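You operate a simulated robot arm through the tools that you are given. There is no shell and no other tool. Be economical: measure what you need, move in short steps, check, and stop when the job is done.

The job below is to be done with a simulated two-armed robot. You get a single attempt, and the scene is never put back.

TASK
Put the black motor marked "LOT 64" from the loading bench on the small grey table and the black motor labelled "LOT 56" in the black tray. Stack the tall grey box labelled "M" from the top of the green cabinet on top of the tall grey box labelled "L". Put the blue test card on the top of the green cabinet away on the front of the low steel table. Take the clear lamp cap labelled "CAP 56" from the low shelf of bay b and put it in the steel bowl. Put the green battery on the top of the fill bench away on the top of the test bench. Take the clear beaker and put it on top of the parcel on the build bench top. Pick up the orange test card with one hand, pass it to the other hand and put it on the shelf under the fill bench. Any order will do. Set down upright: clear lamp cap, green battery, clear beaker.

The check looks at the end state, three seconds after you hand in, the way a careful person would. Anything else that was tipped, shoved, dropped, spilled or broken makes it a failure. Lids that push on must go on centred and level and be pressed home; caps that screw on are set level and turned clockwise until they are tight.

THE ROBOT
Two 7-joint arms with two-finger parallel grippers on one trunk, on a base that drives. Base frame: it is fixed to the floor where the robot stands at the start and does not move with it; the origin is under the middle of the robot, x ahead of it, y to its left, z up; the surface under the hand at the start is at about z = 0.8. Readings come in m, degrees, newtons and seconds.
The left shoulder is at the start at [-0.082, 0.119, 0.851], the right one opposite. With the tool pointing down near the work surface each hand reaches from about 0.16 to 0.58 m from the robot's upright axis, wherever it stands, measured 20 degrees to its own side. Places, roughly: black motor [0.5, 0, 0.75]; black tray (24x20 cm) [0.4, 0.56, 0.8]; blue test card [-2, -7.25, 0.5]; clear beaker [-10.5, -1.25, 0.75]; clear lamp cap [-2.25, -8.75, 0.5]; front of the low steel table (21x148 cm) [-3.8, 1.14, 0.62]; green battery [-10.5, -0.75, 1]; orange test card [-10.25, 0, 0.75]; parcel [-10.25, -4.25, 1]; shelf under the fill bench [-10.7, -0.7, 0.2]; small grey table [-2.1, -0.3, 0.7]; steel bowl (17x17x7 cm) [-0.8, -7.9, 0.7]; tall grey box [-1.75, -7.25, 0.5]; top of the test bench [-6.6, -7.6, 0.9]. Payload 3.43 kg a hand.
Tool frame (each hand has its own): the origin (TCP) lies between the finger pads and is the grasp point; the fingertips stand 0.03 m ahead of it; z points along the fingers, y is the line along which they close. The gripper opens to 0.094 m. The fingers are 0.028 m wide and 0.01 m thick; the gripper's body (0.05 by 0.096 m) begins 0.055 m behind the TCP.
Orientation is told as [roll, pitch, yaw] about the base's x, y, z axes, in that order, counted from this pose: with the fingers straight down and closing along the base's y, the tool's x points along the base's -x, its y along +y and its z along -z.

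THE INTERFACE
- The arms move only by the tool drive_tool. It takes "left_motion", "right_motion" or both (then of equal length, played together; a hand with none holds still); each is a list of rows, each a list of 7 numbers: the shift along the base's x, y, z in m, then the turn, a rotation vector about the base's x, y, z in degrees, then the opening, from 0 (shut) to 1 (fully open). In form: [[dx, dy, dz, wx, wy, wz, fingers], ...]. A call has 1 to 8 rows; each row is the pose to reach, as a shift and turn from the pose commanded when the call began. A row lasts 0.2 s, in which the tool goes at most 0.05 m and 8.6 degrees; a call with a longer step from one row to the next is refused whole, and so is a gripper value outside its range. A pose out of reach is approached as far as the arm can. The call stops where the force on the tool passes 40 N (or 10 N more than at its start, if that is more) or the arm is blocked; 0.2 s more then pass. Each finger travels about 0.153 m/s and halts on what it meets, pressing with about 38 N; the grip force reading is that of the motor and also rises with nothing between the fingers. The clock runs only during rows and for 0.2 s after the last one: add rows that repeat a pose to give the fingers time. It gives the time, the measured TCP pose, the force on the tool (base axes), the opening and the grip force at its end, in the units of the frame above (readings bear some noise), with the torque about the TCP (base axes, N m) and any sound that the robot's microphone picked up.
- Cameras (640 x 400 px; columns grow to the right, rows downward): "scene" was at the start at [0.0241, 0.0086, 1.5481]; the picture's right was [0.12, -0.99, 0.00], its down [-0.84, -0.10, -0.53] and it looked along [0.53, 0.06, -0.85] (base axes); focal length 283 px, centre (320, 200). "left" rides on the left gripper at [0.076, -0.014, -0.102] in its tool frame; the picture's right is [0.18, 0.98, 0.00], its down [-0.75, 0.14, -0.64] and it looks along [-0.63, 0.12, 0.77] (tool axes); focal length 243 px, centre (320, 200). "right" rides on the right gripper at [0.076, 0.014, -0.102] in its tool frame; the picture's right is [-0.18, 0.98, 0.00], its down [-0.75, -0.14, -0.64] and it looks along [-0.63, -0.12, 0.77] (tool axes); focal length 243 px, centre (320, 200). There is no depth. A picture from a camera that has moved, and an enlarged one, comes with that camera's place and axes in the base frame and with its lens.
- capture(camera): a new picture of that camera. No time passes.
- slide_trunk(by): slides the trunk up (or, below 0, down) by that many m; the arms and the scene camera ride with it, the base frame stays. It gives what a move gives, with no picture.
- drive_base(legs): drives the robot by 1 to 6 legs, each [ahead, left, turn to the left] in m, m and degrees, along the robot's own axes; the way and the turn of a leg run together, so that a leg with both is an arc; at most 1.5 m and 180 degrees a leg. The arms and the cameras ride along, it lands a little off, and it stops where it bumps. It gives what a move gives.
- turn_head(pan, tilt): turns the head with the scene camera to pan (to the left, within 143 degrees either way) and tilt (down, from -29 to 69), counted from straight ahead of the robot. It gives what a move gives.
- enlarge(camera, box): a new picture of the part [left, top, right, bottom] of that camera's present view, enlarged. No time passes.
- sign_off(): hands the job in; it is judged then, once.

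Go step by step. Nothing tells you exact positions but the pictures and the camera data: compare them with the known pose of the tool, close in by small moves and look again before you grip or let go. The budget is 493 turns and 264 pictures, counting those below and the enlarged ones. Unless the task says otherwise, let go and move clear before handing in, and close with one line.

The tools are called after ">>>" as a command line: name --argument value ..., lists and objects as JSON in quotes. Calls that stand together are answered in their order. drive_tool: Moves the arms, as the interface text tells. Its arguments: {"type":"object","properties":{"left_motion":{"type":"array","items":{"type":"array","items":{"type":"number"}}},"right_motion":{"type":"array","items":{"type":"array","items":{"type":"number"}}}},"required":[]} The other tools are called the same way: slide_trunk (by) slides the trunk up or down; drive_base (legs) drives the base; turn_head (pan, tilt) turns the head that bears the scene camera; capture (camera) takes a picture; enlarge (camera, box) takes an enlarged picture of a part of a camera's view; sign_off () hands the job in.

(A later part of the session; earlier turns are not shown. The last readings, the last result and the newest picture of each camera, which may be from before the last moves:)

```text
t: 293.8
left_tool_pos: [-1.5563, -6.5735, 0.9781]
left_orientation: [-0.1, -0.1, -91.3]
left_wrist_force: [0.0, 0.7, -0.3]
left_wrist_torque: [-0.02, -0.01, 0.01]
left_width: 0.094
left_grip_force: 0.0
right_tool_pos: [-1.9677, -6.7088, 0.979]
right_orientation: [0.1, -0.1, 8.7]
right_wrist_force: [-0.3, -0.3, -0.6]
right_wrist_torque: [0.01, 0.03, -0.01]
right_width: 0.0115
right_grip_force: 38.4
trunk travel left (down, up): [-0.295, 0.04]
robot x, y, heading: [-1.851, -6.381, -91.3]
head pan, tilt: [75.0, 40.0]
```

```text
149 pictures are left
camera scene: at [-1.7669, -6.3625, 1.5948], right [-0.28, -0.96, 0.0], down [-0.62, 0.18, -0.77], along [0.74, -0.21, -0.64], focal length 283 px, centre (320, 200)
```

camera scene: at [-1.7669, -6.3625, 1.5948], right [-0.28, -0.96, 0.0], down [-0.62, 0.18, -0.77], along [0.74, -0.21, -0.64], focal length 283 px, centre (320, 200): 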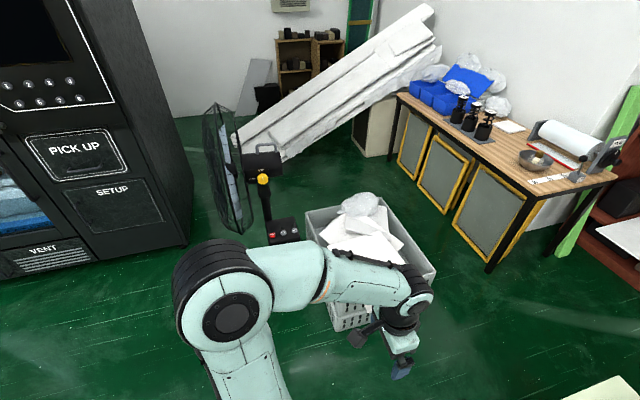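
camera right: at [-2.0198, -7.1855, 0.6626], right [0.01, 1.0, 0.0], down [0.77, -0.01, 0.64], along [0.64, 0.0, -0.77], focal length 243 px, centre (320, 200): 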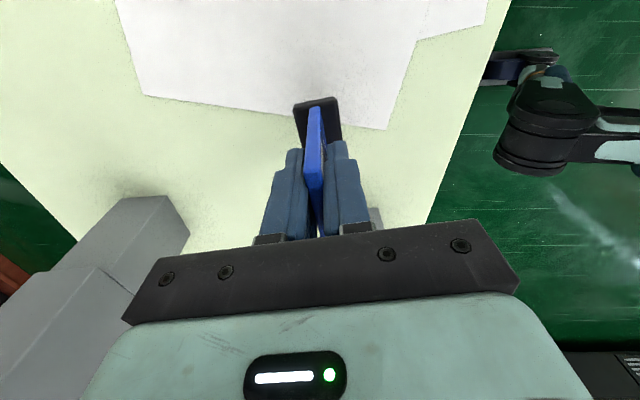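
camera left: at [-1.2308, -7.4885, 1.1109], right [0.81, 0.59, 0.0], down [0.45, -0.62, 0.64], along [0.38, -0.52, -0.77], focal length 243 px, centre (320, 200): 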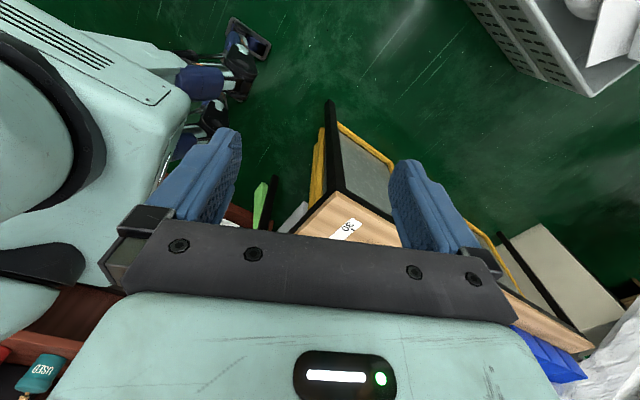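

The fan stands undisturbed. Take the known route north: back to y≈−5.95, east to x≈−0.93, turn around and go.

>>> drive_base --legs '[[-0.42, 0, 1.2], [0, 0.92, 0], [0, 0, 180], [1.2, 0, 0], [1.45, 0, 0]]'

>>> turn_head --pan 0 --tilt 25

>>> capture --camera "scene"

```text
t: 306.4
left_tool_pos: [-0.5755, -5.9886, 0.979]
left_orientation: [-0.1, -0.2, -63.2]
left_wrist_force: [0.6, -0.2, 0.1]
left_wrist_torque: [-0.05, 0.03, -0.05]
left_width: 0.0938
left_grip_force: 0.0
right_tool_pos: [-0.8826, -6.3037, 0.9853]
right_orientation: [0.9, 1.0, 36.4]
right_wrist_force: [-20.2, 7.0, 12.9]
right_wrist_torque: [0.36, 0.56, 0.22]
right_width: 0.0116
right_grip_force: 38.4
trunk travel left (down, up): [-0.295, 0.04]
robot x, y, heading: [-0.9235, -5.9598, -63.3]
head pan, tilt: [75.0, 40.0]
stopped in leg 3: the force on the tool passed its limit at 180 N (the readings are from after the stop); the commanded pose is now the measured one
```

```text
t: 307.9
left_tool_pos: [-0.576, -5.9889, 0.9799]
left_orientation: [-0.1, -0.3, -63.2]
left_wrist_force: [-0.3, 0.2, 0.1]
left_wrist_torque: [0.01, -0.03, 0.01]
left_width: 0.0941
left_grip_force: 0.1
right_tool_pos: [-0.8821, -6.3055, 0.985]
right_orientation: [0.8, 0.8, 36.4]
right_wrist_force: [-25.1, 2.2, 6.8]
right_wrist_torque: [0.13, 0.86, 0.11]
right_width: 0.0117
right_grip_force: 37.8
trunk travel left (down, up): [-0.295, 0.04]
robot x, y, heading: [-0.9233, -5.9614, -63.3]
head pan, tilt: [0.0, 25.0]
```

```text
148 pictures are left
camera scene: at [-0.9048, -6.0017, 1.6182], right [-0.89, -0.45, 0.0], down [-0.19, 0.38, -0.91], along [0.41, -0.81, -0.42], focal length 283 px, centre (320, 200)
```

scene: 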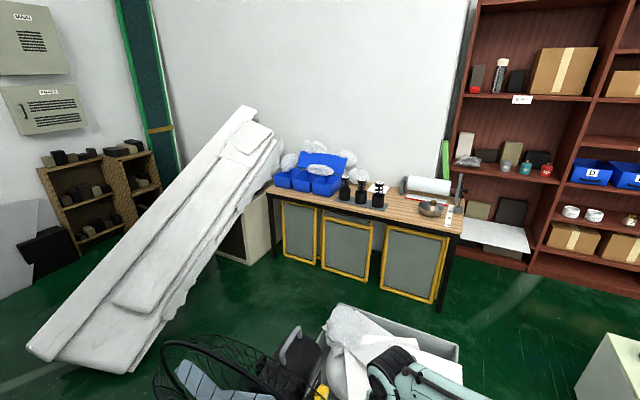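

The hand touched the fan while turning. Turn back and check the fan.

>>> drive_base --legs '[[0, 0, -27], [0, -0.3, 0]]'

>>> turn_head --pan 55 --tilt 40

>>> capture --camera "scene"

>>> capture --camera "right"

```text
t: 309.6
left_tool_pos: [-0.6174, -6.1295, 0.9787]
left_orientation: [-0.1, 0.5, -87.7]
left_wrist_force: [0.8, 3.2, -0.1]
left_wrist_torque: [-0.34, 0.13, 0.0]
left_width: 0.0941
left_grip_force: 0.1
right_tool_pos: [-1.0274, -6.291, 0.9848]
right_orientation: [0.5, 0.7, 11.4]
right_wrist_force: [0.5, 0.0, 0.5]
right_wrist_torque: [-0.01, -0.03, -0.01]
right_width: 0.0112
right_grip_force: 38.2
trunk travel left (down, up): [-0.295, 0.04]
robot x, y, heading: [-0.9258, -5.961, -88.3]
head pan, tilt: [0.0, 25.0]
stopped in leg 1: the force on the tool passed its limit at 55 N (the readings are from after the stop); the commanded pose is now the measured one
```

```text
t: 310.9
left_tool_pos: [-0.6165, -6.1301, 0.9773]
left_orientation: [0.0, 0.5, -87.8]
left_wrist_force: [2.0, 4.8, -0.3]
left_wrist_torque: [-0.41, 0.18, 0.07]
left_width: 0.0939
left_grip_force: 0.1
right_tool_pos: [-1.0274, -6.2908, 0.9857]
right_orientation: [0.4, 0.7, 11.4]
right_wrist_force: [0.5, -0.3, -0.3]
right_wrist_torque: [-0.03, 0.03, 0.0]
right_width: 0.0112
right_grip_force: 38.5
trunk travel left (down, up): [-0.295, 0.04]
robot x, y, heading: [-0.9261, -5.9592, -88.4]
head pan, tilt: [55.0, 40.0]
```

```text
147 pictures are left
camera scene: at [-0.8525, -5.9615, 1.5948], right [-0.55, -0.84, 0.0], down [-0.54, 0.35, -0.77], along [0.64, -0.42, -0.64], focal length 283 px, centre (320, 200)
```

scene: 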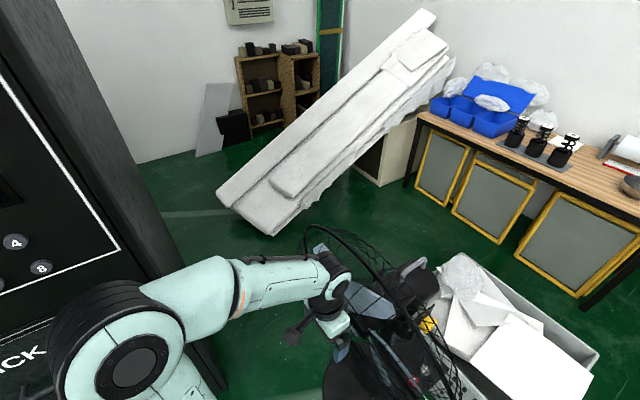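

```text
146 pictures are left
camera right: at [-1.1034, -6.2939, 1.0883], right [-0.02, 1.0, 0.01], down [0.78, 0.01, 0.63], along [0.63, 0.01, -0.78], focal length 243 px, centre (320, 200)
```

right: 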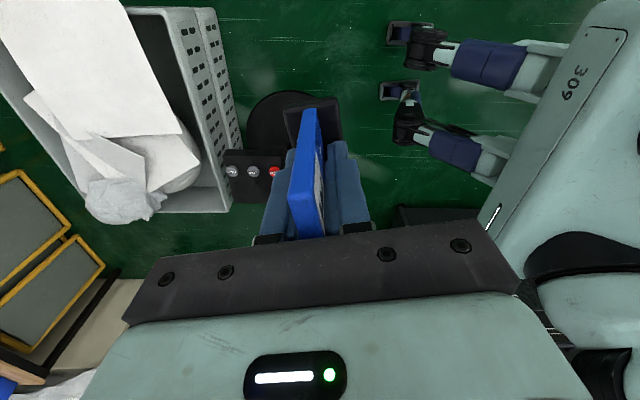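

The fan still stands where it was. Back straight away north before turning.

>>> drive_base --legs '[[-0.65, 0, 0]]'

>>> turn_head --pan 20 --tilt 35

>>> capture --camera "scene"

```text
t: 314.5
left_tool_pos: [-0.6396, -5.4796, 0.9797]
left_orientation: [0.0, 0.5, -87.6]
left_wrist_force: [-0.6, 0.6, 0.0]
left_wrist_torque: [0.02, -0.02, 0.0]
left_width: 0.0939
left_grip_force: 0.1
right_tool_pos: [-1.049, -5.6414, 0.985]
right_orientation: [0.6, 0.7, 11.7]
right_wrist_force: [-0.2, 0.4, -0.1]
right_wrist_torque: [0.0, -0.02, 0.01]
right_width: 0.0113
right_grip_force: 38.1
trunk travel left (down, up): [-0.295, 0.04]
robot x, y, heading: [-0.9442, -5.3097, -87.8]
head pan, tilt: [55.0, 40.0]
```

```text
t: 315.5
left_tool_pos: [-0.6391, -5.4787, 0.9777]
left_orientation: [0.0, 0.4, -87.6]
left_wrist_force: [0.7, -0.4, -0.7]
left_wrist_torque: [0.02, 0.02, 0.0]
left_width: 0.0941
left_grip_force: 0.1
right_tool_pos: [-1.0488, -5.6416, 0.9835]
right_orientation: [0.5, 0.6, 11.7]
right_wrist_force: [-0.2, 0.2, -0.6]
right_wrist_torque: [0.03, -0.01, -0.03]
right_width: 0.0113
right_grip_force: 37.8
trunk travel left (down, up): [-0.295, 0.04]
robot x, y, heading: [-0.9416, -5.3123, -87.9]
head pan, tilt: [20.0, 35.0]
```

```text
145 pictures are left
camera scene: at [-0.9131, -5.3471, 1.6023], right [-0.93, -0.38, 0.0], down [-0.22, 0.53, -0.82], along [0.31, -0.76, -0.57], focal length 283 px, centre (320, 200)
```

scene: 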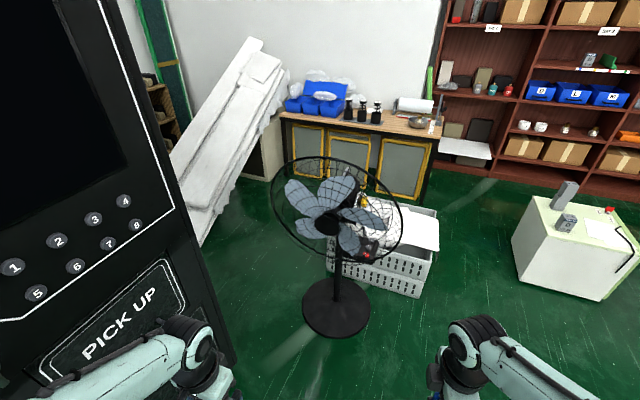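

Fan is upright and in place. Turn (via west) and head north.

>>> drive_base --legs '[[0, 0, -90], [0, 0, -92], [1.5, 0, 0], [1.5, 0, 0]]'

>>> turn_head --pan 0 --tilt 30

>>> capture --camera "scene"

```text
t: 337.6
left_tool_pos: [-1.2704, -2.1511, 0.9783]
left_orientation: [0.0, 0.5, 91.9]
left_wrist_force: [-0.3, -0.2, 0.5]
left_wrist_torque: [-0.02, 0.0, 0.01]
left_width: 0.094
left_grip_force: 0.1
right_tool_pos: [-0.8583, -1.9937, 0.9842]
right_orientation: [0.6, 0.7, -168.9]
right_wrist_force: [0.2, -0.1, 0.7]
right_wrist_torque: [-0.01, 0.06, -0.01]
right_width: 0.0116
right_grip_force: 37.9
trunk travel left (down, up): [-0.295, 0.04]
robot x, y, heading: [-0.9659, -2.3231, 91.6]
head pan, tilt: [20.0, 35.0]
```

```text
t: 338.4
left_tool_pos: [-1.2698, -2.1516, 0.9776]
left_orientation: [0.0, 0.4, 91.8]
left_wrist_force: [-0.3, 0.4, 0.4]
left_wrist_torque: [0.01, 0.02, -0.01]
left_width: 0.0938
left_grip_force: 0.0
right_tool_pos: [-0.8585, -1.9939, 0.9841]
right_orientation: [0.5, 0.7, -168.9]
right_wrist_force: [-0.2, -0.8, -1.0]
right_wrist_torque: [-0.05, 0.02, 0.01]
right_width: 0.0114
right_grip_force: 38.0
trunk travel left (down, up): [-0.295, 0.04]
robot x, y, heading: [-0.9677, -2.3269, 91.7]
head pan, tilt: [0.0, 30.0]
```

```text
144 pictures are left
camera scene: at [-0.9679, -2.2773, 1.6101], right [1.0, 0.03, 0.0], down [0.01, -0.5, -0.87], along [-0.02, 0.87, -0.5], focal length 283 px, centre (320, 200)
```

scene: 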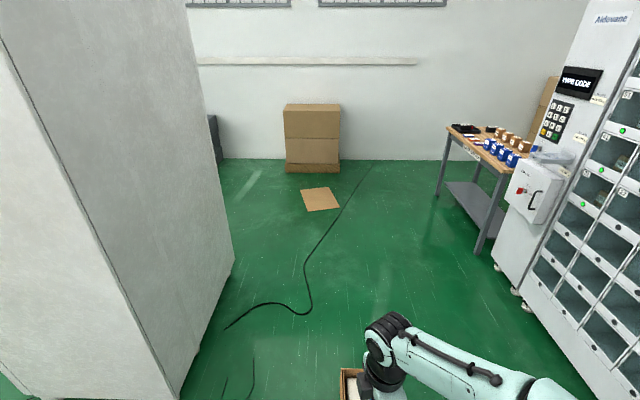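

>>> drive_base --legs '[[0, 0.29, -1.7], [1.5, 0, 0], [0.48, 0, 0], [0, 0.27, 0], [0.8, 0, 0]]'

>>> turn_head --pan 60 --tilt 30

>>> capture --camera "scene"

```text
t: 357.6
left_tool_pos: [-1.7842, 0.6729, 0.9782]
left_orientation: [0.0, 0.6, 89.7]
left_wrist_force: [0.4, -0.8, 0.6]
left_wrist_torque: [0.02, -0.02, 0.0]
left_width: 0.0939
left_grip_force: 0.1
right_tool_pos: [-1.3662, 0.8161, 0.9845]
right_orientation: [0.5, 0.7, -171.1]
right_wrist_force: [-0.9, -0.2, -0.2]
right_wrist_torque: [-0.02, 0.01, -0.02]
right_width: 0.0115
right_grip_force: 38.3
trunk travel left (down, up): [-0.295, 0.04]
robot x, y, heading: [-1.4838, 0.492, 89.3]
head pan, tilt: [0.0, 30.0]
```

```text
t: 358.9
left_tool_pos: [-1.7826, 0.6745, 0.9791]
left_orientation: [0.0, 0.4, 89.6]
left_wrist_force: [0.7, -0.5, 0.4]
left_wrist_torque: [0.01, -0.01, -0.01]
left_width: 0.0943
left_grip_force: 0.1
right_tool_pos: [-1.3663, 0.8172, 0.9845]
right_orientation: [0.5, 0.7, -171.0]
right_wrist_force: [-0.2, -0.2, -1.0]
right_wrist_torque: [0.0, 0.02, -0.02]
right_width: 0.0115
right_grip_force: 37.8
trunk travel left (down, up): [-0.295, 0.04]
robot x, y, heading: [-1.4845, 0.4931, 89.1]
head pan, tilt: [60.0, 30.0]
```

```text
143 pictures are left
camera scene: at [-1.565, 0.4933, 1.6102], right [0.51, 0.86, 0.0], down [0.43, -0.26, -0.87], along [-0.74, 0.44, -0.5], focal length 283 px, centre (320, 200)
```

scene: 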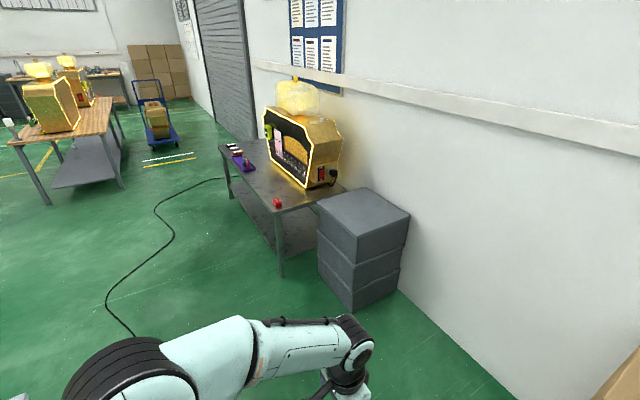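

>>> drive_base --legs '[[0, 1.1, 0.8], [0, 1.1, 0]]'

>>> turn_head --pan 0 --tilt 50

>>> capture --camera "scene"

```text
t: 378.4
left_tool_pos: [-3.9867, 0.6563, 0.9784]
left_orientation: [-0.1, 0.4, 91.7]
left_wrist_force: [0.3, 0.5, -0.7]
left_wrist_torque: [0.0, 0.0, 0.01]
left_width: 0.094
left_grip_force: 0.1
right_tool_pos: [-3.5755, 0.8146, 0.9854]
right_orientation: [0.5, 0.6, -169.0]
right_wrist_force: [0.3, 0.5, 0.1]
right_wrist_torque: [-0.02, 0.03, 0.05]
right_width: 0.0114
right_grip_force: 37.7
trunk travel left (down, up): [-0.295, 0.04]
robot x, y, heading: [-3.6791, 0.4835, 91.3]
head pan, tilt: [60.0, 30.0]
```

```text
t: 379.6
left_tool_pos: [-3.9864, 0.6565, 0.9795]
left_orientation: [0.0, 0.4, 91.8]
left_wrist_force: [0.0, -0.7, 1.3]
left_wrist_torque: [-0.01, -0.02, 0.01]
left_width: 0.0941
left_grip_force: 0.1
right_tool_pos: [-3.5753, 0.815, 0.9837]
right_orientation: [0.4, 0.7, -169.1]
right_wrist_force: [0.5, 0.4, -0.4]
right_wrist_torque: [0.02, 0.03, 0.02]
right_width: 0.0114
right_grip_force: 38.0
trunk travel left (down, up): [-0.295, 0.04]
robot x, y, heading: [-3.6827, 0.4819, 91.4]
head pan, tilt: [0.0, 50.0]
```

```text
142 pictures are left
camera scene: at [-3.6841, 0.5172, 1.5806], right [1.0, 0.02, 0.0], down [0.02, -0.77, -0.64], along [-0.02, 0.64, -0.77], focal length 283 px, centre (320, 200)
```

scene: 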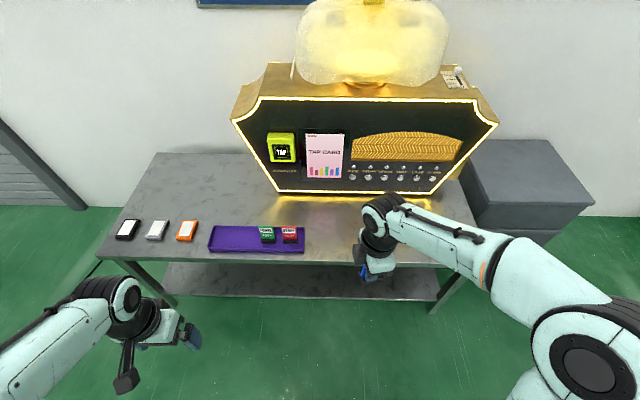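

Free spot right of the purple tray. Approach and position the card over the front strip at about (-3.52, 1.14).

>>> drive_base --legs '[[0.2, 0, -1.4]]'

>>> slide_trunk --by -0.12

>>> capture --camera "right"

>>> capture --camera "scene"

```text
t: 381.2
left_tool_pos: [-3.9837, 0.8621, 0.9776]
left_orientation: [0.0, 0.5, 90.3]
left_wrist_force: [0.0, 0.6, 0.9]
left_wrist_torque: [0.02, 0.0, -0.01]
left_width: 0.0941
left_grip_force: 0.1
right_tool_pos: [-3.5693, 1.0094, 0.9843]
right_orientation: [0.4, 0.7, -170.6]
right_wrist_force: [-1.0, 0.2, -0.4]
right_wrist_torque: [-0.05, 0.0, -0.02]
right_width: 0.0111
right_grip_force: 37.7
trunk travel left (down, up): [-0.295, 0.04]
robot x, y, heading: [-3.6848, 0.6857, 90.2]
head pan, tilt: [0.0, 50.0]
```

```text
t: 382.7
left_tool_pos: [-3.9841, 0.8616, 0.8589]
left_orientation: [0.0, 0.3, 90.3]
left_wrist_force: [-0.1, 0.8, 0.0]
left_wrist_torque: [0.0, -0.02, -0.03]
left_width: 0.0937
left_grip_force: 0.1
right_tool_pos: [-3.5682, 1.0094, 0.8645]
right_orientation: [0.5, 0.7, -170.6]
right_wrist_force: [-0.6, 0.0, -1.1]
right_wrist_torque: [0.03, 0.03, 0.0]
right_width: 0.0113
right_grip_force: 37.5
trunk travel left (down, up): [-0.175, 0.16]
robot x, y, heading: [-3.6843, 0.6818, 89.9]
head pan, tilt: [0.0, 50.0]
```

```text
141 pictures are left
camera right: at [-3.4924, 1.0081, 0.9682], right [-0.02, -1.0, 0.01], down [-0.78, 0.02, 0.63], along [-0.63, 0.01, -0.78], focal length 243 px, centre (320, 200)
```

right: 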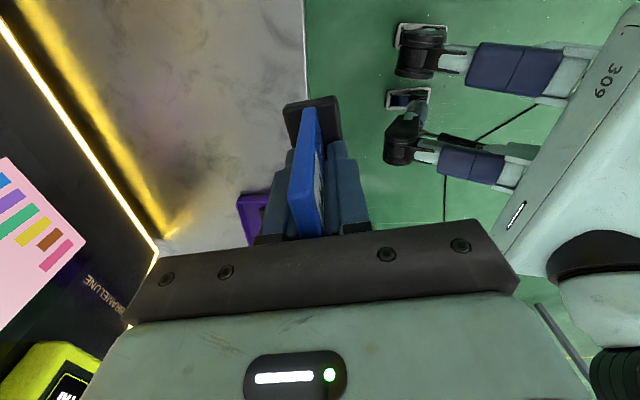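

```text
140 pictures are left
camera scene: at [-3.6852, 0.72, 1.4588], right [1.0, 0.0, 0.0], down [0.0, -0.77, -0.64], along [0.0, 0.64, -0.77], focal length 283 px, centre (320, 200)
```

scene: 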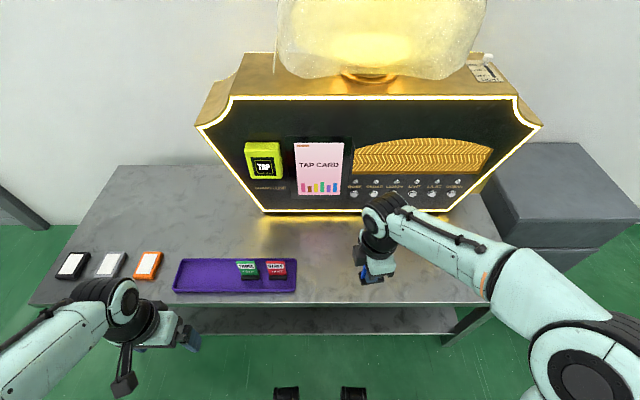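

>>> drive_tool --right_motion '[[0.02, 0.04, 0, 0, 0, 0, 0], [0.04, 0.08, 0, 0, 0, 0, 0], [0.06, 0.12, -0.02, 0, 0, 0, 0], [0.06, 0.13, -0.06, 0, 0, 0, 0], [0.06, 0.13, -0.1, 0, 0, 0, 0], [0.06, 0.13, -0.14, 0, 0, 0, 0]]'

>>> enlarge --camera "scene" --box '[300, 170, 480, 310]'

>>> capture --camera "right"

```text
t: 384.1
left_tool_pos: [-3.984, 0.8627, 0.859]
left_orientation: [0.1, 0.5, 90.3]
left_wrist_force: [-0.7, -0.3, 0.7]
left_wrist_torque: [0.0, 0.01, 0.0]
left_width: 0.0938
left_grip_force: 0.0
right_tool_pos: [-3.5085, 1.1392, 0.7246]
right_orientation: [0.5, 0.7, -170.5]
right_wrist_force: [0.1, 0.4, -0.6]
right_wrist_torque: [0.03, 0.0, 0.01]
right_width: 0.0114
right_grip_force: 37.8
trunk travel left (down, up): [-0.175, 0.16]
robot x, y, heading: [-3.6846, 0.6817, 89.6]
head pan, tilt: [0.0, 50.0]
```

```text
2.86 times, centred on (390, 240) of scene
camera zoom: at [-3.6851, 0.7201, 1.4588], right [1.0, 0.0, 0.0], down [0.0, -0.77, -0.64], along [0.0, 0.64, -0.77], focal length 810 px, centre (120, 86)
```

zoom: 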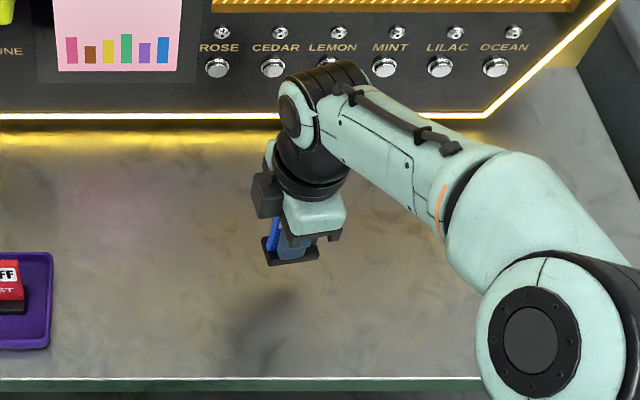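

```text
138 pictures are left
camera right: at [-3.4329, 1.1373, 0.8288], right [-0.02, -1.0, 0.01], down [-0.78, 0.02, 0.63], along [-0.63, 0.01, -0.78], focal length 243 px, centre (320, 200)
```

right: 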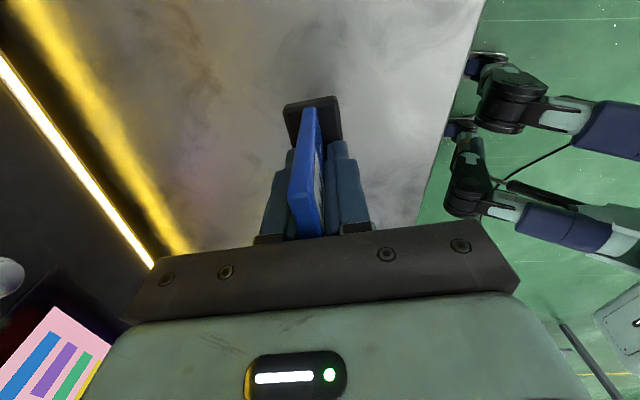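

>>> drive_tool --right_motion '[[0, 0, -0.008, 0, 0, 0, 0], [0, 0, -0.016, 0, 0, 0, 0], [0, 0, -0.024, 0, 0, 0, 0], [0, 0, -0.03, 0, 0, 0, 0]]'

>>> enlarge --camera "scene" --box '[340, 200, 440, 280]'

```text
t: 385.1
left_tool_pos: [-3.9837, 0.862, 0.8577]
left_orientation: [-0.1, 0.4, 90.2]
left_wrist_force: [1.0, 0.4, -0.4]
left_wrist_torque: [-0.01, -0.05, 0.0]
left_width: 0.0941
left_grip_force: 0.0
right_tool_pos: [-3.5089, 1.1398, 0.6937]
right_orientation: [0.5, 0.6, -170.6]
right_wrist_force: [-0.4, 0.8, -0.8]
right_wrist_torque: [0.01, 0.02, -0.05]
right_width: 0.0115
right_grip_force: 38.1
trunk travel left (down, up): [-0.175, 0.16]
robot x, y, heading: [-3.6852, 0.6834, 89.9]
head pan, tilt: [0.0, 50.0]
```

```text
5.00 times, centred on (390, 240) of scene
camera zoom: at [-3.6852, 0.7198, 1.4588], right [1.0, 0.0, 0.0], down [0.0, -0.77, -0.64], along [0.0, 0.64, -0.77], focal length 1417 px, centre (-30, 0)
```

zoom: 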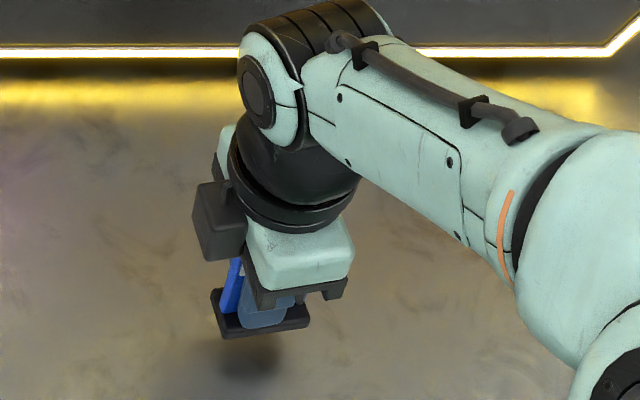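

>>> drive_tool --right_motion '[[0, 0, -0.005, 0, 0, 0, 0], [0, 0, -0.01, 0, 0, 0, 0], [0, 0, -0.015, 0, 0, 0, 0], [0, 0, -0.02, 0, 0, 0, 0]]'

>>> enlarge --camera "scene" --box '[340, 200, 440, 280]'

```text
t: 386.1
left_tool_pos: [-3.984, 0.863, 0.8583]
left_orientation: [0.0, 0.5, 90.4]
left_wrist_force: [0.3, -0.5, 0.3]
left_wrist_torque: [0.01, 0.02, 0.02]
left_width: 0.0939
left_grip_force: 0.1
right_tool_pos: [-3.5091, 1.1385, 0.6735]
right_orientation: [0.6, 0.6, -170.4]
right_wrist_force: [-0.1, -0.5, -0.4]
right_wrist_torque: [0.02, 0.01, 0.0]
right_width: 0.0113
right_grip_force: 38.3
trunk travel left (down, up): [-0.175, 0.16]
robot x, y, heading: [-3.6858, 0.682, 89.7]
head pan, tilt: [0.0, 50.0]
```

```text
5.00 times, centred on (390, 240) of scene
camera zoom: at [-3.6852, 0.7199, 1.4588], right [1.0, 0.0, 0.0], down [0.0, -0.77, -0.64], along [0.0, 0.64, -0.77], focal length 1417 px, centre (-30, 0)
```

zoom: 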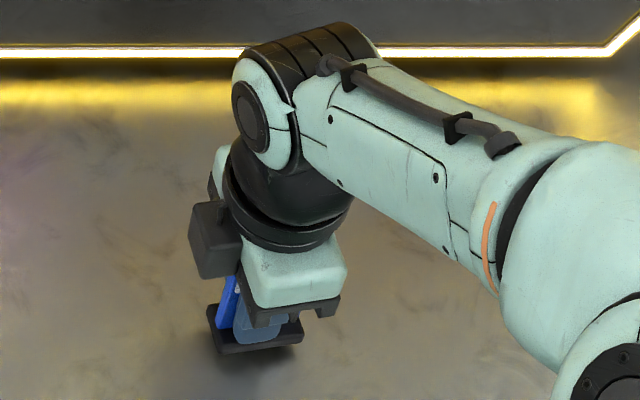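

>>> drive_tool --right_motion '[[0, 0, -0.003, 0, 0, 0, 0], [0, 0, -0.006, 0, 0, 0, 0], [0, 0, -0.009, 0, 0, 0, 0], [0, 0, -0.012, 0, 0, 0, 0]]'

>>> enlarge --camera "scene" --box '[340, 200, 440, 280]'

```text
t: 387.1
left_tool_pos: [-3.985, 0.8616, 0.8587]
left_orientation: [0.1, 0.5, 90.3]
left_wrist_force: [0.2, -0.7, -0.4]
left_wrist_torque: [0.04, -0.02, 0.0]
left_width: 0.0939
left_grip_force: 0.1
right_tool_pos: [-3.5087, 1.1401, 0.6627]
right_orientation: [0.5, 0.7, -170.6]
right_wrist_force: [0.1, 0.3, 1.3]
right_wrist_torque: [0.01, -0.06, -0.01]
right_width: 0.0115
right_grip_force: 38.4
trunk travel left (down, up): [-0.175, 0.16]
robot x, y, heading: [-3.6871, 0.684, 90.1]
head pan, tilt: [0.0, 50.0]
```

```text
5.00 times, centred on (390, 240) of scene
camera zoom: at [-3.6853, 0.7195, 1.4588], right [1.0, 0.0, 0.0], down [0.0, -0.77, -0.64], along [0.0, 0.64, -0.77], focal length 1417 px, centre (-30, 0)
```

zoom: 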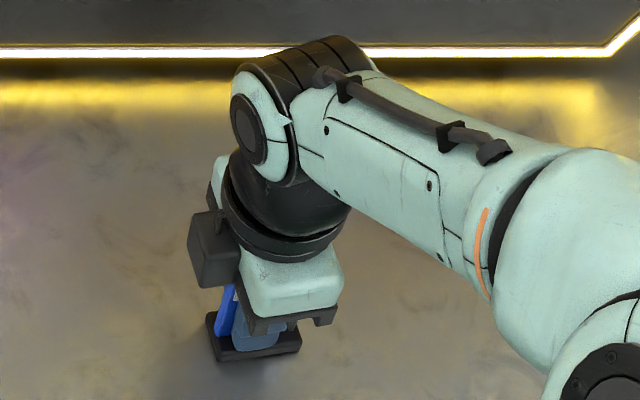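

>>> drive_tool --right_motion '[[0, 0, -0.002, 0, 0, 0, 0], [0, 0, -0.004, 0, 0, 0, 0], [0, 0, -0.004, 0, 0, 0, 0]]'

```text
t: 387.9
left_tool_pos: [-3.9851, 0.8606, 0.8589]
left_orientation: [0.1, 0.3, 90.3]
left_wrist_force: [-0.7, -0.6, -0.4]
left_wrist_torque: [0.03, 0.02, 0.0]
left_width: 0.0941
left_grip_force: 0.0
right_tool_pos: [-3.509, 1.1402, 0.6619]
right_orientation: [0.2, 0.8, -170.5]
right_wrist_force: [3.5, -5.6, 33.3]
right_wrist_torque: [0.08, -1.24, -0.16]
right_width: 0.0113
right_grip_force: 38.4
trunk travel left (down, up): [-0.175, 0.16]
robot x, y, heading: [-3.6815, 0.6815, 90.0]
head pan, tilt: [0.0, 50.0]
```

>>> drive_tool --right_motion '[[0, 0, 0.003, 0, 0, 0, 0], [0, 0, 0.003, 0, 0, 0, 0.2], [0, 0, 0.003, 0, 0, 0, 0.4], [0, 0, 0.003, 0, 0, 0, 0.7], [0, 0, 0.003, 0, 0, 0, 1]]'

>>> capture --camera "right"

```text
t: 389.1
left_tool_pos: [-3.9857, 0.8609, 0.8574]
left_orientation: [0.0, 0.4, 90.2]
left_wrist_force: [-0.4, 0.4, -0.3]
left_wrist_torque: [-0.01, 0.0, 0.02]
left_width: 0.0938
left_grip_force: 0.1
right_tool_pos: [-3.5105, 1.1398, 0.6632]
right_orientation: [0.4, 0.6, -170.4]
right_wrist_force: [0.0, -4.2, 18.7]
right_wrist_torque: [0.74, 0.24, 0.04]
right_width: 0.0916
right_grip_force: 0.1
trunk travel left (down, up): [-0.175, 0.16]
robot x, y, heading: [-3.6821, 0.6825, 89.8]
head pan, tilt: [0.0, 50.0]
```

```text
134 pictures are left
camera right: at [-3.4338, 1.137, 0.7653], right [-0.02, -1.0, 0.0], down [-0.77, 0.02, 0.63], along [-0.63, 0.01, -0.78], focal length 243 px, centre (320, 200)
```

right: 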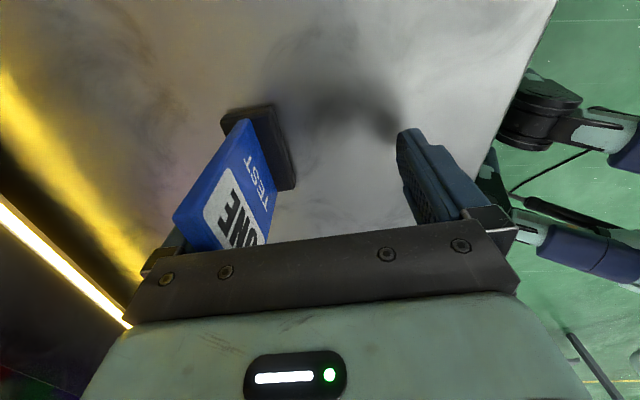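

The north fingertip is resting on the card's foot. Raise slightly and look.

>>> drive_tool --right_motion '[[0, 0, 0.004, 0, 0, 0, 1], [0, 0, 0.01, 0, 0, 0, 1]]'

>>> capture --camera "right"

>>> enlarge --camera "scene" --box '[340, 190, 440, 270]'

```text
t: 389.7
left_tool_pos: [-3.9837, 0.8622, 0.8597]
left_orientation: [0.0, 0.4, 90.4]
left_wrist_force: [0.0, 0.3, -0.3]
left_wrist_torque: [0.03, 0.0, 0.0]
left_width: 0.0937
left_grip_force: 0.1
right_tool_pos: [-3.5092, 1.1391, 0.6704]
right_orientation: [0.7, 0.7, -170.4]
right_wrist_force: [-0.2, 0.5, -0.1]
right_wrist_torque: [0.0, -0.02, 0.0]
right_width: 0.0939
right_grip_force: 0.1
trunk travel left (down, up): [-0.175, 0.16]
robot x, y, heading: [-3.6858, 0.6811, 90.0]
head pan, tilt: [0.0, 50.0]
```

```text
133 pictures are left
camera right: at [-3.4329, 1.1374, 0.7743], right [-0.02, -1.0, 0.01], down [-0.78, 0.02, 0.63], along [-0.63, 0.01, -0.78], focal length 243 px, centre (320, 200)
```

right: 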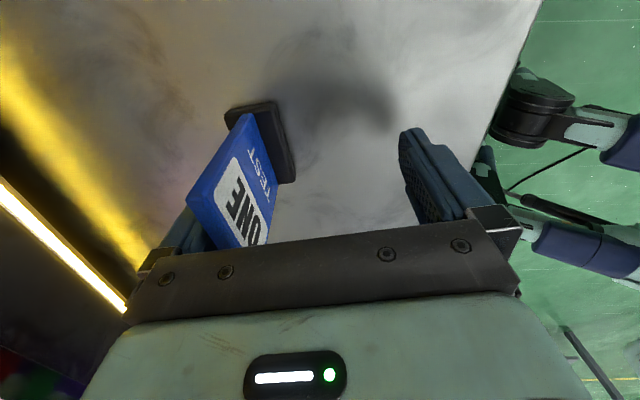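

```text
5.00 times, centred on (390, 230) of scene
camera zoom: at [-3.6853, 0.7196, 1.4587], right [1.0, 0.0, 0.0], down [0.0, -0.77, -0.64], along [0.0, 0.64, -0.77], focal length 1417 px, centre (-30, 50)
```

zoom: 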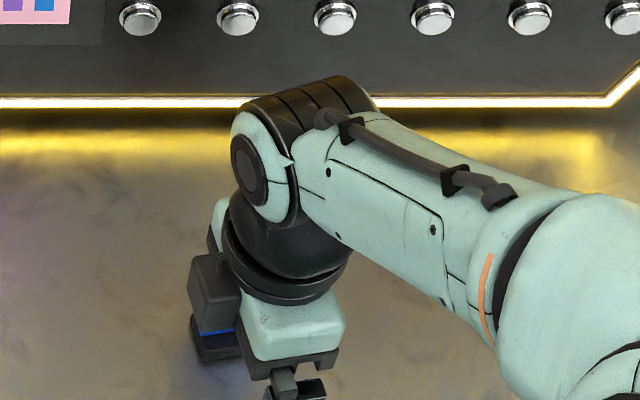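

>>> drive_tool --right_motion '[[0, 0.01, 0.0, 0, 0, 0, 1], [0, 0.01, 0.02, 0, 0, 0, 1], [0, 0.01, 0.05, 0, 0, 0, 1], [0, 0.01, 0.09, 0, 0, 0, 1], [0, 0.0, 0.13, 0, 0, 0, 1], [0.02, -0.04, 0.15, 0, 0, 0, 1], [0.04, -0.08, 0.16, 0, 0, 0, 1], [0.06, -0.12, 0.16, 0, 0, 0, 1]]'

>>> enlarge --camera "scene" --box '[300, 170, 480, 310]'

>>> capture --camera "right"

```text
t: 391.5
left_tool_pos: [-3.9849, 0.8633, 0.8582]
left_orientation: [0.0, 0.4, 90.2]
left_wrist_force: [-0.1, -0.3, -0.5]
left_wrist_torque: [-0.02, 0.02, 0.01]
left_width: 0.0941
left_grip_force: 0.0
right_tool_pos: [-3.4469, 1.0185, 0.8343]
right_orientation: [0.5, 0.7, -170.4]
right_wrist_force: [-0.6, -0.7, 0.5]
right_wrist_torque: [0.0, -0.03, -0.03]
right_width: 0.0941
right_grip_force: 0.1
trunk travel left (down, up): [-0.175, 0.16]
robot x, y, heading: [-3.6862, 0.6843, 89.8]
head pan, tilt: [0.0, 50.0]
```

```text
2.86 times, centred on (390, 240) of scene
camera zoom: at [-3.685, 0.7189, 1.4588], right [1.0, 0.0, 0.0], down [0.0, -0.77, -0.64], along [0.0, 0.64, -0.77], focal length 810 px, centre (120, 86)
```

zoom: 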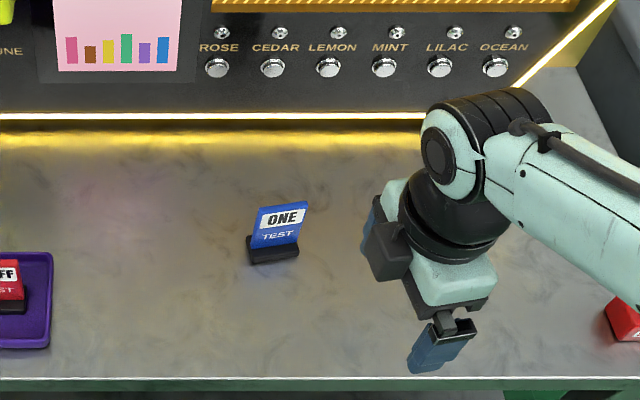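

```text
130 pictures are left
camera right: at [-3.3713, 1.0175, 0.9376], right [-0.02, -1.0, 0.01], down [-0.77, 0.02, 0.63], along [-0.63, 0.01, -0.77], focal length 243 px, centre (320, 200)
```

right: 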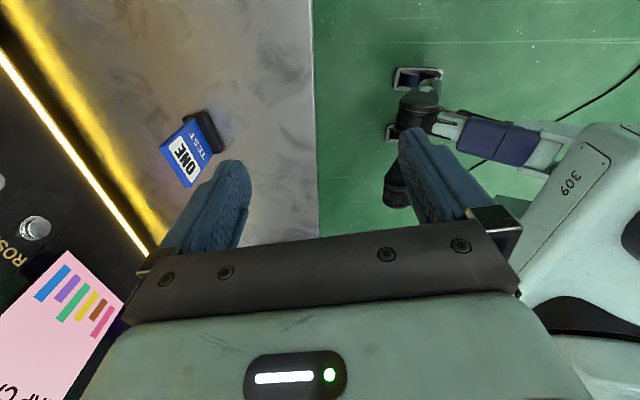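

Blue card stands on the front strip. Restore the right hand's yaw, back off, turn west and look.

>>> drive_tool --right_motion '[[0, -0.02, 0.02, 0, 0, -8, 1], [0, -0.04, 0.04, 0, 0, -16, 1], [0, -0.06, 0.06, 0, 0, -24, 1], [0, -0.08, 0.08, 0, 0, -32, 1], [0, -0.1, 0.1, 0, 0, -40, 1], [0, -0.1, 0.1, 0, 0, -48, 1], [0, -0.1, 0.1, 0, 0, -56, 1], [0, -0.1, 0.1, 0, 0, -64, 1]]'

>>> drive_tool --right_motion '[[0, 0, 0, 0, 0, -8, 1], [0, 0, 0, 0, 0, -16, 1], [0, 0, 0, 0, 0, -24, 1], [0, 0, 0, 0, 0, -32, 1], [0, 0, 0, 0, 0, -36, 1]]'

>>> drive_base --legs '[[-0.4, 0, 0], [0, 0, 90]]'

>>> turn_head --pan 0 --tilt 15

>>> capture --camera "scene"

```text
t: 393.3
left_tool_pos: [-3.9843, 0.8636, 0.8587]
left_orientation: [0.0, 0.4, 90.3]
left_wrist_force: [-0.4, 0.3, -0.3]
left_wrist_torque: [0.03, -0.02, -0.01]
left_width: 0.0937
left_grip_force: 0.1
right_tool_pos: [-3.4492, 0.9191, 0.9331]
right_orientation: [0.5, 0.7, 125.4]
right_wrist_force: [-0.3, 0.4, -0.3]
right_wrist_torque: [0.0, -0.02, 0.01]
right_width: 0.0939
right_grip_force: 0.1
trunk travel left (down, up): [-0.175, 0.16]
robot x, y, heading: [-3.6874, 0.6839, 89.9]
head pan, tilt: [0.0, 50.0]
```

```text
t: 394.5
left_tool_pos: [-3.9838, 0.8626, 0.859]
left_orientation: [0.0, 0.5, 90.3]
left_wrist_force: [0.0, 0.6, 0.7]
left_wrist_torque: [0.01, -0.03, 0.04]
left_width: 0.0938
left_grip_force: 0.0
right_tool_pos: [-3.4487, 0.919, 0.9311]
right_orientation: [0.5, 0.7, 89.4]
right_wrist_force: [0.4, -0.5, 0.9]
right_wrist_torque: [0.02, -0.01, -0.01]
right_width: 0.0941
right_grip_force: 0.0
trunk travel left (down, up): [-0.175, 0.16]
robot x, y, heading: [-3.6834, 0.685, 89.9]
head pan, tilt: [0.0, 50.0]
```

```text
t: 400.8
left_tool_pos: [-3.8674, -0.0143, 0.8604]
left_orientation: [0.1, 0.4, 180.0]
left_wrist_force: [-0.2, -0.3, -0.3]
left_wrist_torque: [0.0, 0.0, 0.01]
left_width: 0.0937
left_grip_force: 0.1
right_tool_pos: [-3.9214, 0.522, 0.9327]
right_orientation: [0.5, 0.7, 179.2]
right_wrist_force: [-0.8, 0.7, -0.7]
right_wrist_torque: [0.03, 0.01, -0.01]
right_width: 0.0939
right_grip_force: 0.0
trunk travel left (down, up): [-0.175, 0.16]
robot x, y, heading: [-3.6871, 0.2836, 179.7]
head pan, tilt: [0.0, 50.0]
```

```text
t: 401.8
left_tool_pos: [-3.8672, -0.0126, 0.8585]
left_orientation: [0.0, 0.4, 180.0]
left_wrist_force: [0.6, -0.6, 0.4]
left_wrist_torque: [0.01, 0.01, -0.01]
left_width: 0.0939
left_grip_force: 0.0
right_tool_pos: [-3.9219, 0.5217, 0.9309]
right_orientation: [0.5, 0.8, 179.2]
right_wrist_force: [0.3, -0.9, -0.1]
right_wrist_torque: [0.01, -0.01, 0.01]
right_width: 0.0938
right_grip_force: 0.0
trunk travel left (down, up): [-0.175, 0.16]
robot x, y, heading: [-3.6824, 0.2829, 179.8]
head pan, tilt: [0.0, 15.0]
```

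```text
129 pictures are left
camera scene: at [-3.7392, 0.2854, 1.5124], right [0.01, 1.0, 0.0], down [0.26, 0.0, -0.97], along [-0.97, 0.01, -0.26], focal length 283 px, centre (320, 200)
```

scene: 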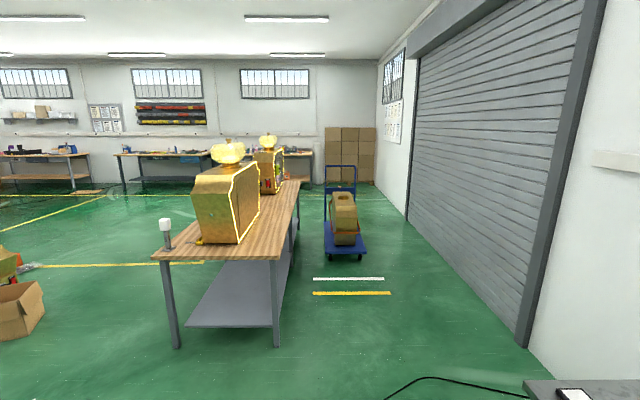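

>>> drive_base --legs '[[0, 1.5, 0], [0, 0.15, 0], [1.5, 0, 0], [1.5, 0, 0]]'

>>> capture --camera "scene"

```text
t: 415.8
left_tool_pos: [-3.8708, -1.5515, 0.8582]
left_orientation: [-0.1, 0.4, -179.6]
left_wrist_force: [-0.2, 0.7, -0.2]
left_wrist_torque: [0.01, -0.01, 0.01]
left_width: 0.094
left_grip_force: 0.1
right_tool_pos: [-3.9286, -1.0153, 0.9319]
right_orientation: [0.5, 0.7, 179.7]
right_wrist_force: [0.0, 0.3, -0.9]
right_wrist_torque: [0.04, 0.0, 0.01]
right_width: 0.0939
right_grip_force: 0.1
trunk travel left (down, up): [-0.175, 0.16]
robot x, y, heading: [-3.6929, -1.2516, -180.0]
head pan, tilt: [0.0, 15.0]
stopped in leg 2: the robot was blocked; the commanded pose is now the measured one
```

```text
128 pictures are left
camera scene: at [-3.7448, -1.2513, 1.5125], right [0.0, 1.0, 0.0], down [0.26, 0.0, -0.97], along [-0.97, 0.0, -0.26], focal length 283 px, centre (320, 200)
```

scene: 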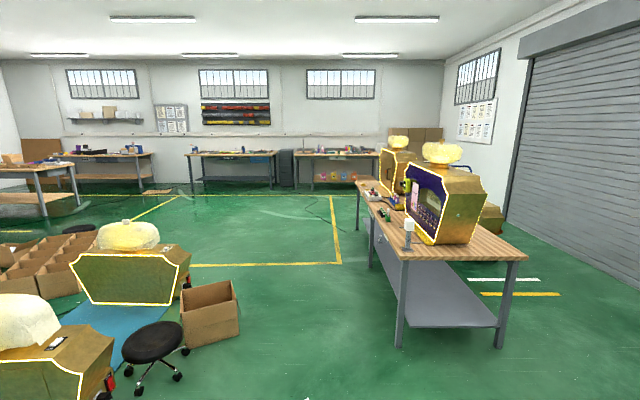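

>>> drive_base --legs '[[1.5, 0, 0], [1.5, 0, 0], [1.5, 0, 0], [0.8, 0, 0]]'

>>> turn_head --pan 0 --tilt 30

>>> capture --camera "scene"

```text
t: 441.2
left_tool_pos: [-9.1914, -1.3992, 0.8582]
left_orientation: [0.0, 0.4, 177.5]
left_wrist_force: [-0.2, -0.4, 0.6]
left_wrist_torque: [0.03, -0.02, 0.0]
left_width: 0.0941
left_grip_force: 0.0
right_tool_pos: [-9.223, -0.861, 0.9308]
right_orientation: [0.5, 0.7, 176.9]
right_wrist_force: [0.8, -0.9, -0.4]
right_wrist_torque: [-0.01, -0.03, 0.0]
right_width: 0.0941
right_grip_force: 0.2
trunk travel left (down, up): [-0.175, 0.16]
robot x, y, heading: [-8.9993, -1.1081, 177.1]
head pan, tilt: [0.0, 15.0]
```

```text
t: 442.0
left_tool_pos: [-9.1916, -1.3992, 0.8579]
left_orientation: [0.0, 0.4, 177.5]
left_wrist_force: [-0.1, 0.2, 0.2]
left_wrist_torque: [-0.04, 0.0, 0.03]
left_width: 0.0939
left_grip_force: 0.1
right_tool_pos: [-9.2233, -0.8607, 0.9319]
right_orientation: [0.5, 0.8, 176.8]
right_wrist_force: [-0.6, -0.3, -1.3]
right_wrist_torque: [0.0, 0.0, -0.03]
right_width: 0.094
right_grip_force: 0.0
trunk travel left (down, up): [-0.175, 0.16]
robot x, y, heading: [-8.9967, -1.1124, 177.1]
head pan, tilt: [0.0, 30.0]
```

```text
127 pictures are left
camera scene: at [-9.0476, -1.1059, 1.4884], right [0.05, 1.0, 0.0], down [0.5, -0.02, -0.87], along [-0.87, 0.04, -0.5], focal length 283 px, centre (320, 200)
```

scene: 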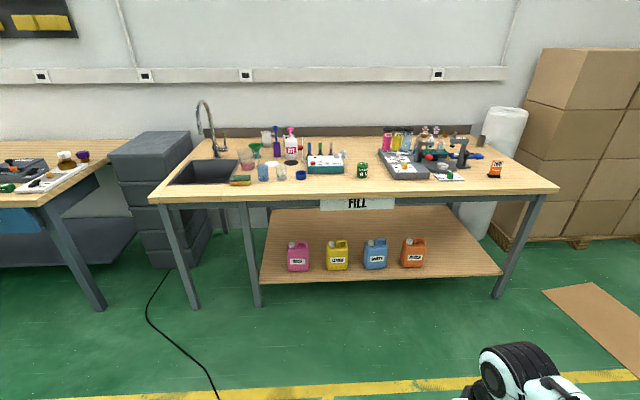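

>>> enlarge --camera "scene" --box '[160, 100, 360, 210]'

>>> enlarge --camera "scene" --box '[350, 100, 550, 210]'

```text
3.20 times, centred on (260, 155) of scene
camera zoom: at [-9.0476, -1.1059, 1.4884], right [0.05, 1.0, 0.0], down [0.5, -0.02, -0.87], along [-0.87, 0.04, -0.5], focal length 907 px, centre (512, 344)
```

zoom: 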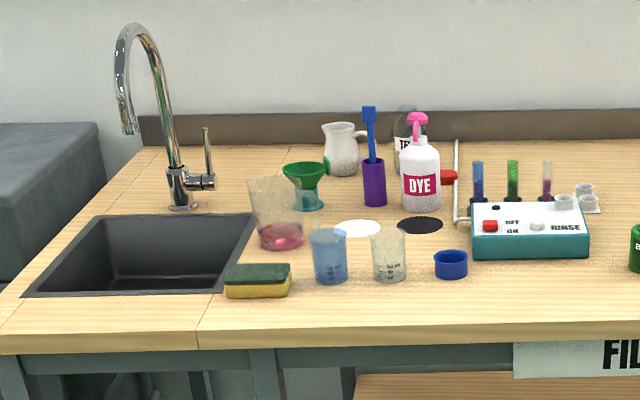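

```text
3.20 times, centred on (450, 155) of scene
camera zoom: at [-9.0476, -1.1059, 1.4884], right [0.05, 1.0, 0.0], down [0.5, -0.02, -0.87], along [-0.87, 0.04, -0.5], focal length 907 px, centre (-96, 344)
```

zoom: 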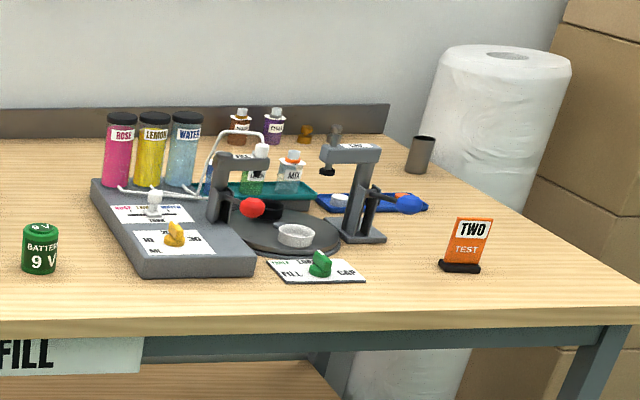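

Beaker, green battery and orange card are on the fill bench; the shelf beneath has free room at its right end. Move closer toward the orange card.

>>> drive_base --legs '[[0.5, -0.85, 2.9]]'

>>> turn_head --pan 0 --tilt 45

>>> capture --camera "scene"

```text
t: 449.8
left_tool_pos: [-9.6567, -0.5418, 0.8589]
left_orientation: [0.0, 0.4, 179.5]
left_wrist_force: [-0.1, -0.2, 0.0]
left_wrist_torque: [0.0, -0.01, -0.03]
left_width: 0.0935
left_grip_force: 0.1
right_tool_pos: [-9.7074, -0.0051, 0.9309]
right_orientation: [0.4, 0.8, 178.7]
right_wrist_force: [-1.2, 0.6, -0.5]
right_wrist_torque: [-0.01, 0.0, 0.02]
right_width: 0.0939
right_grip_force: 0.1
trunk travel left (down, up): [-0.175, 0.16]
robot x, y, heading: [-9.4736, -0.2461, 179.3]
head pan, tilt: [0.0, 30.0]
```

```text
t: 450.6
left_tool_pos: [-9.6557, -0.542, 0.8582]
left_orientation: [0.1, 0.4, 179.4]
left_wrist_force: [-0.5, 0.2, 0.4]
left_wrist_torque: [0.0, 0.03, -0.05]
left_width: 0.0939
left_grip_force: 0.0
right_tool_pos: [-9.7056, -0.0054, 0.9311]
right_orientation: [0.5, 0.7, 178.7]
right_wrist_force: [-0.4, 0.5, -0.4]
right_wrist_torque: [-0.02, -0.02, -0.03]
right_width: 0.0942
right_grip_force: 0.1
trunk travel left (down, up): [-0.175, 0.16]
robot x, y, heading: [-9.4745, -0.2421, 179.0]
head pan, tilt: [0.0, 45.0]
```

```text
124 pictures are left
camera scene: at [-9.5139, -0.2437, 1.4657], right [0.02, 1.0, 0.0], down [0.71, -0.01, -0.71], along [-0.71, 0.01, -0.71], focal length 283 px, centre (320, 200)
```

scene: 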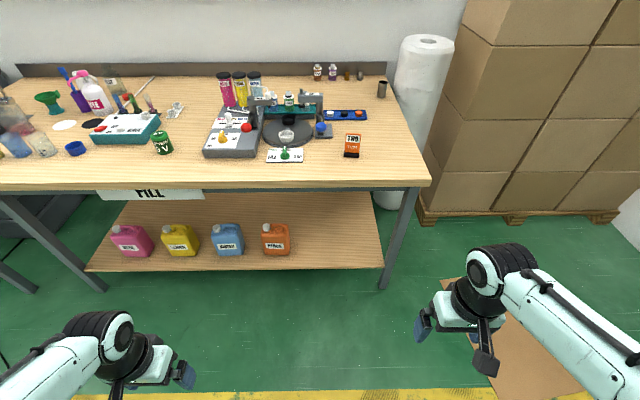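

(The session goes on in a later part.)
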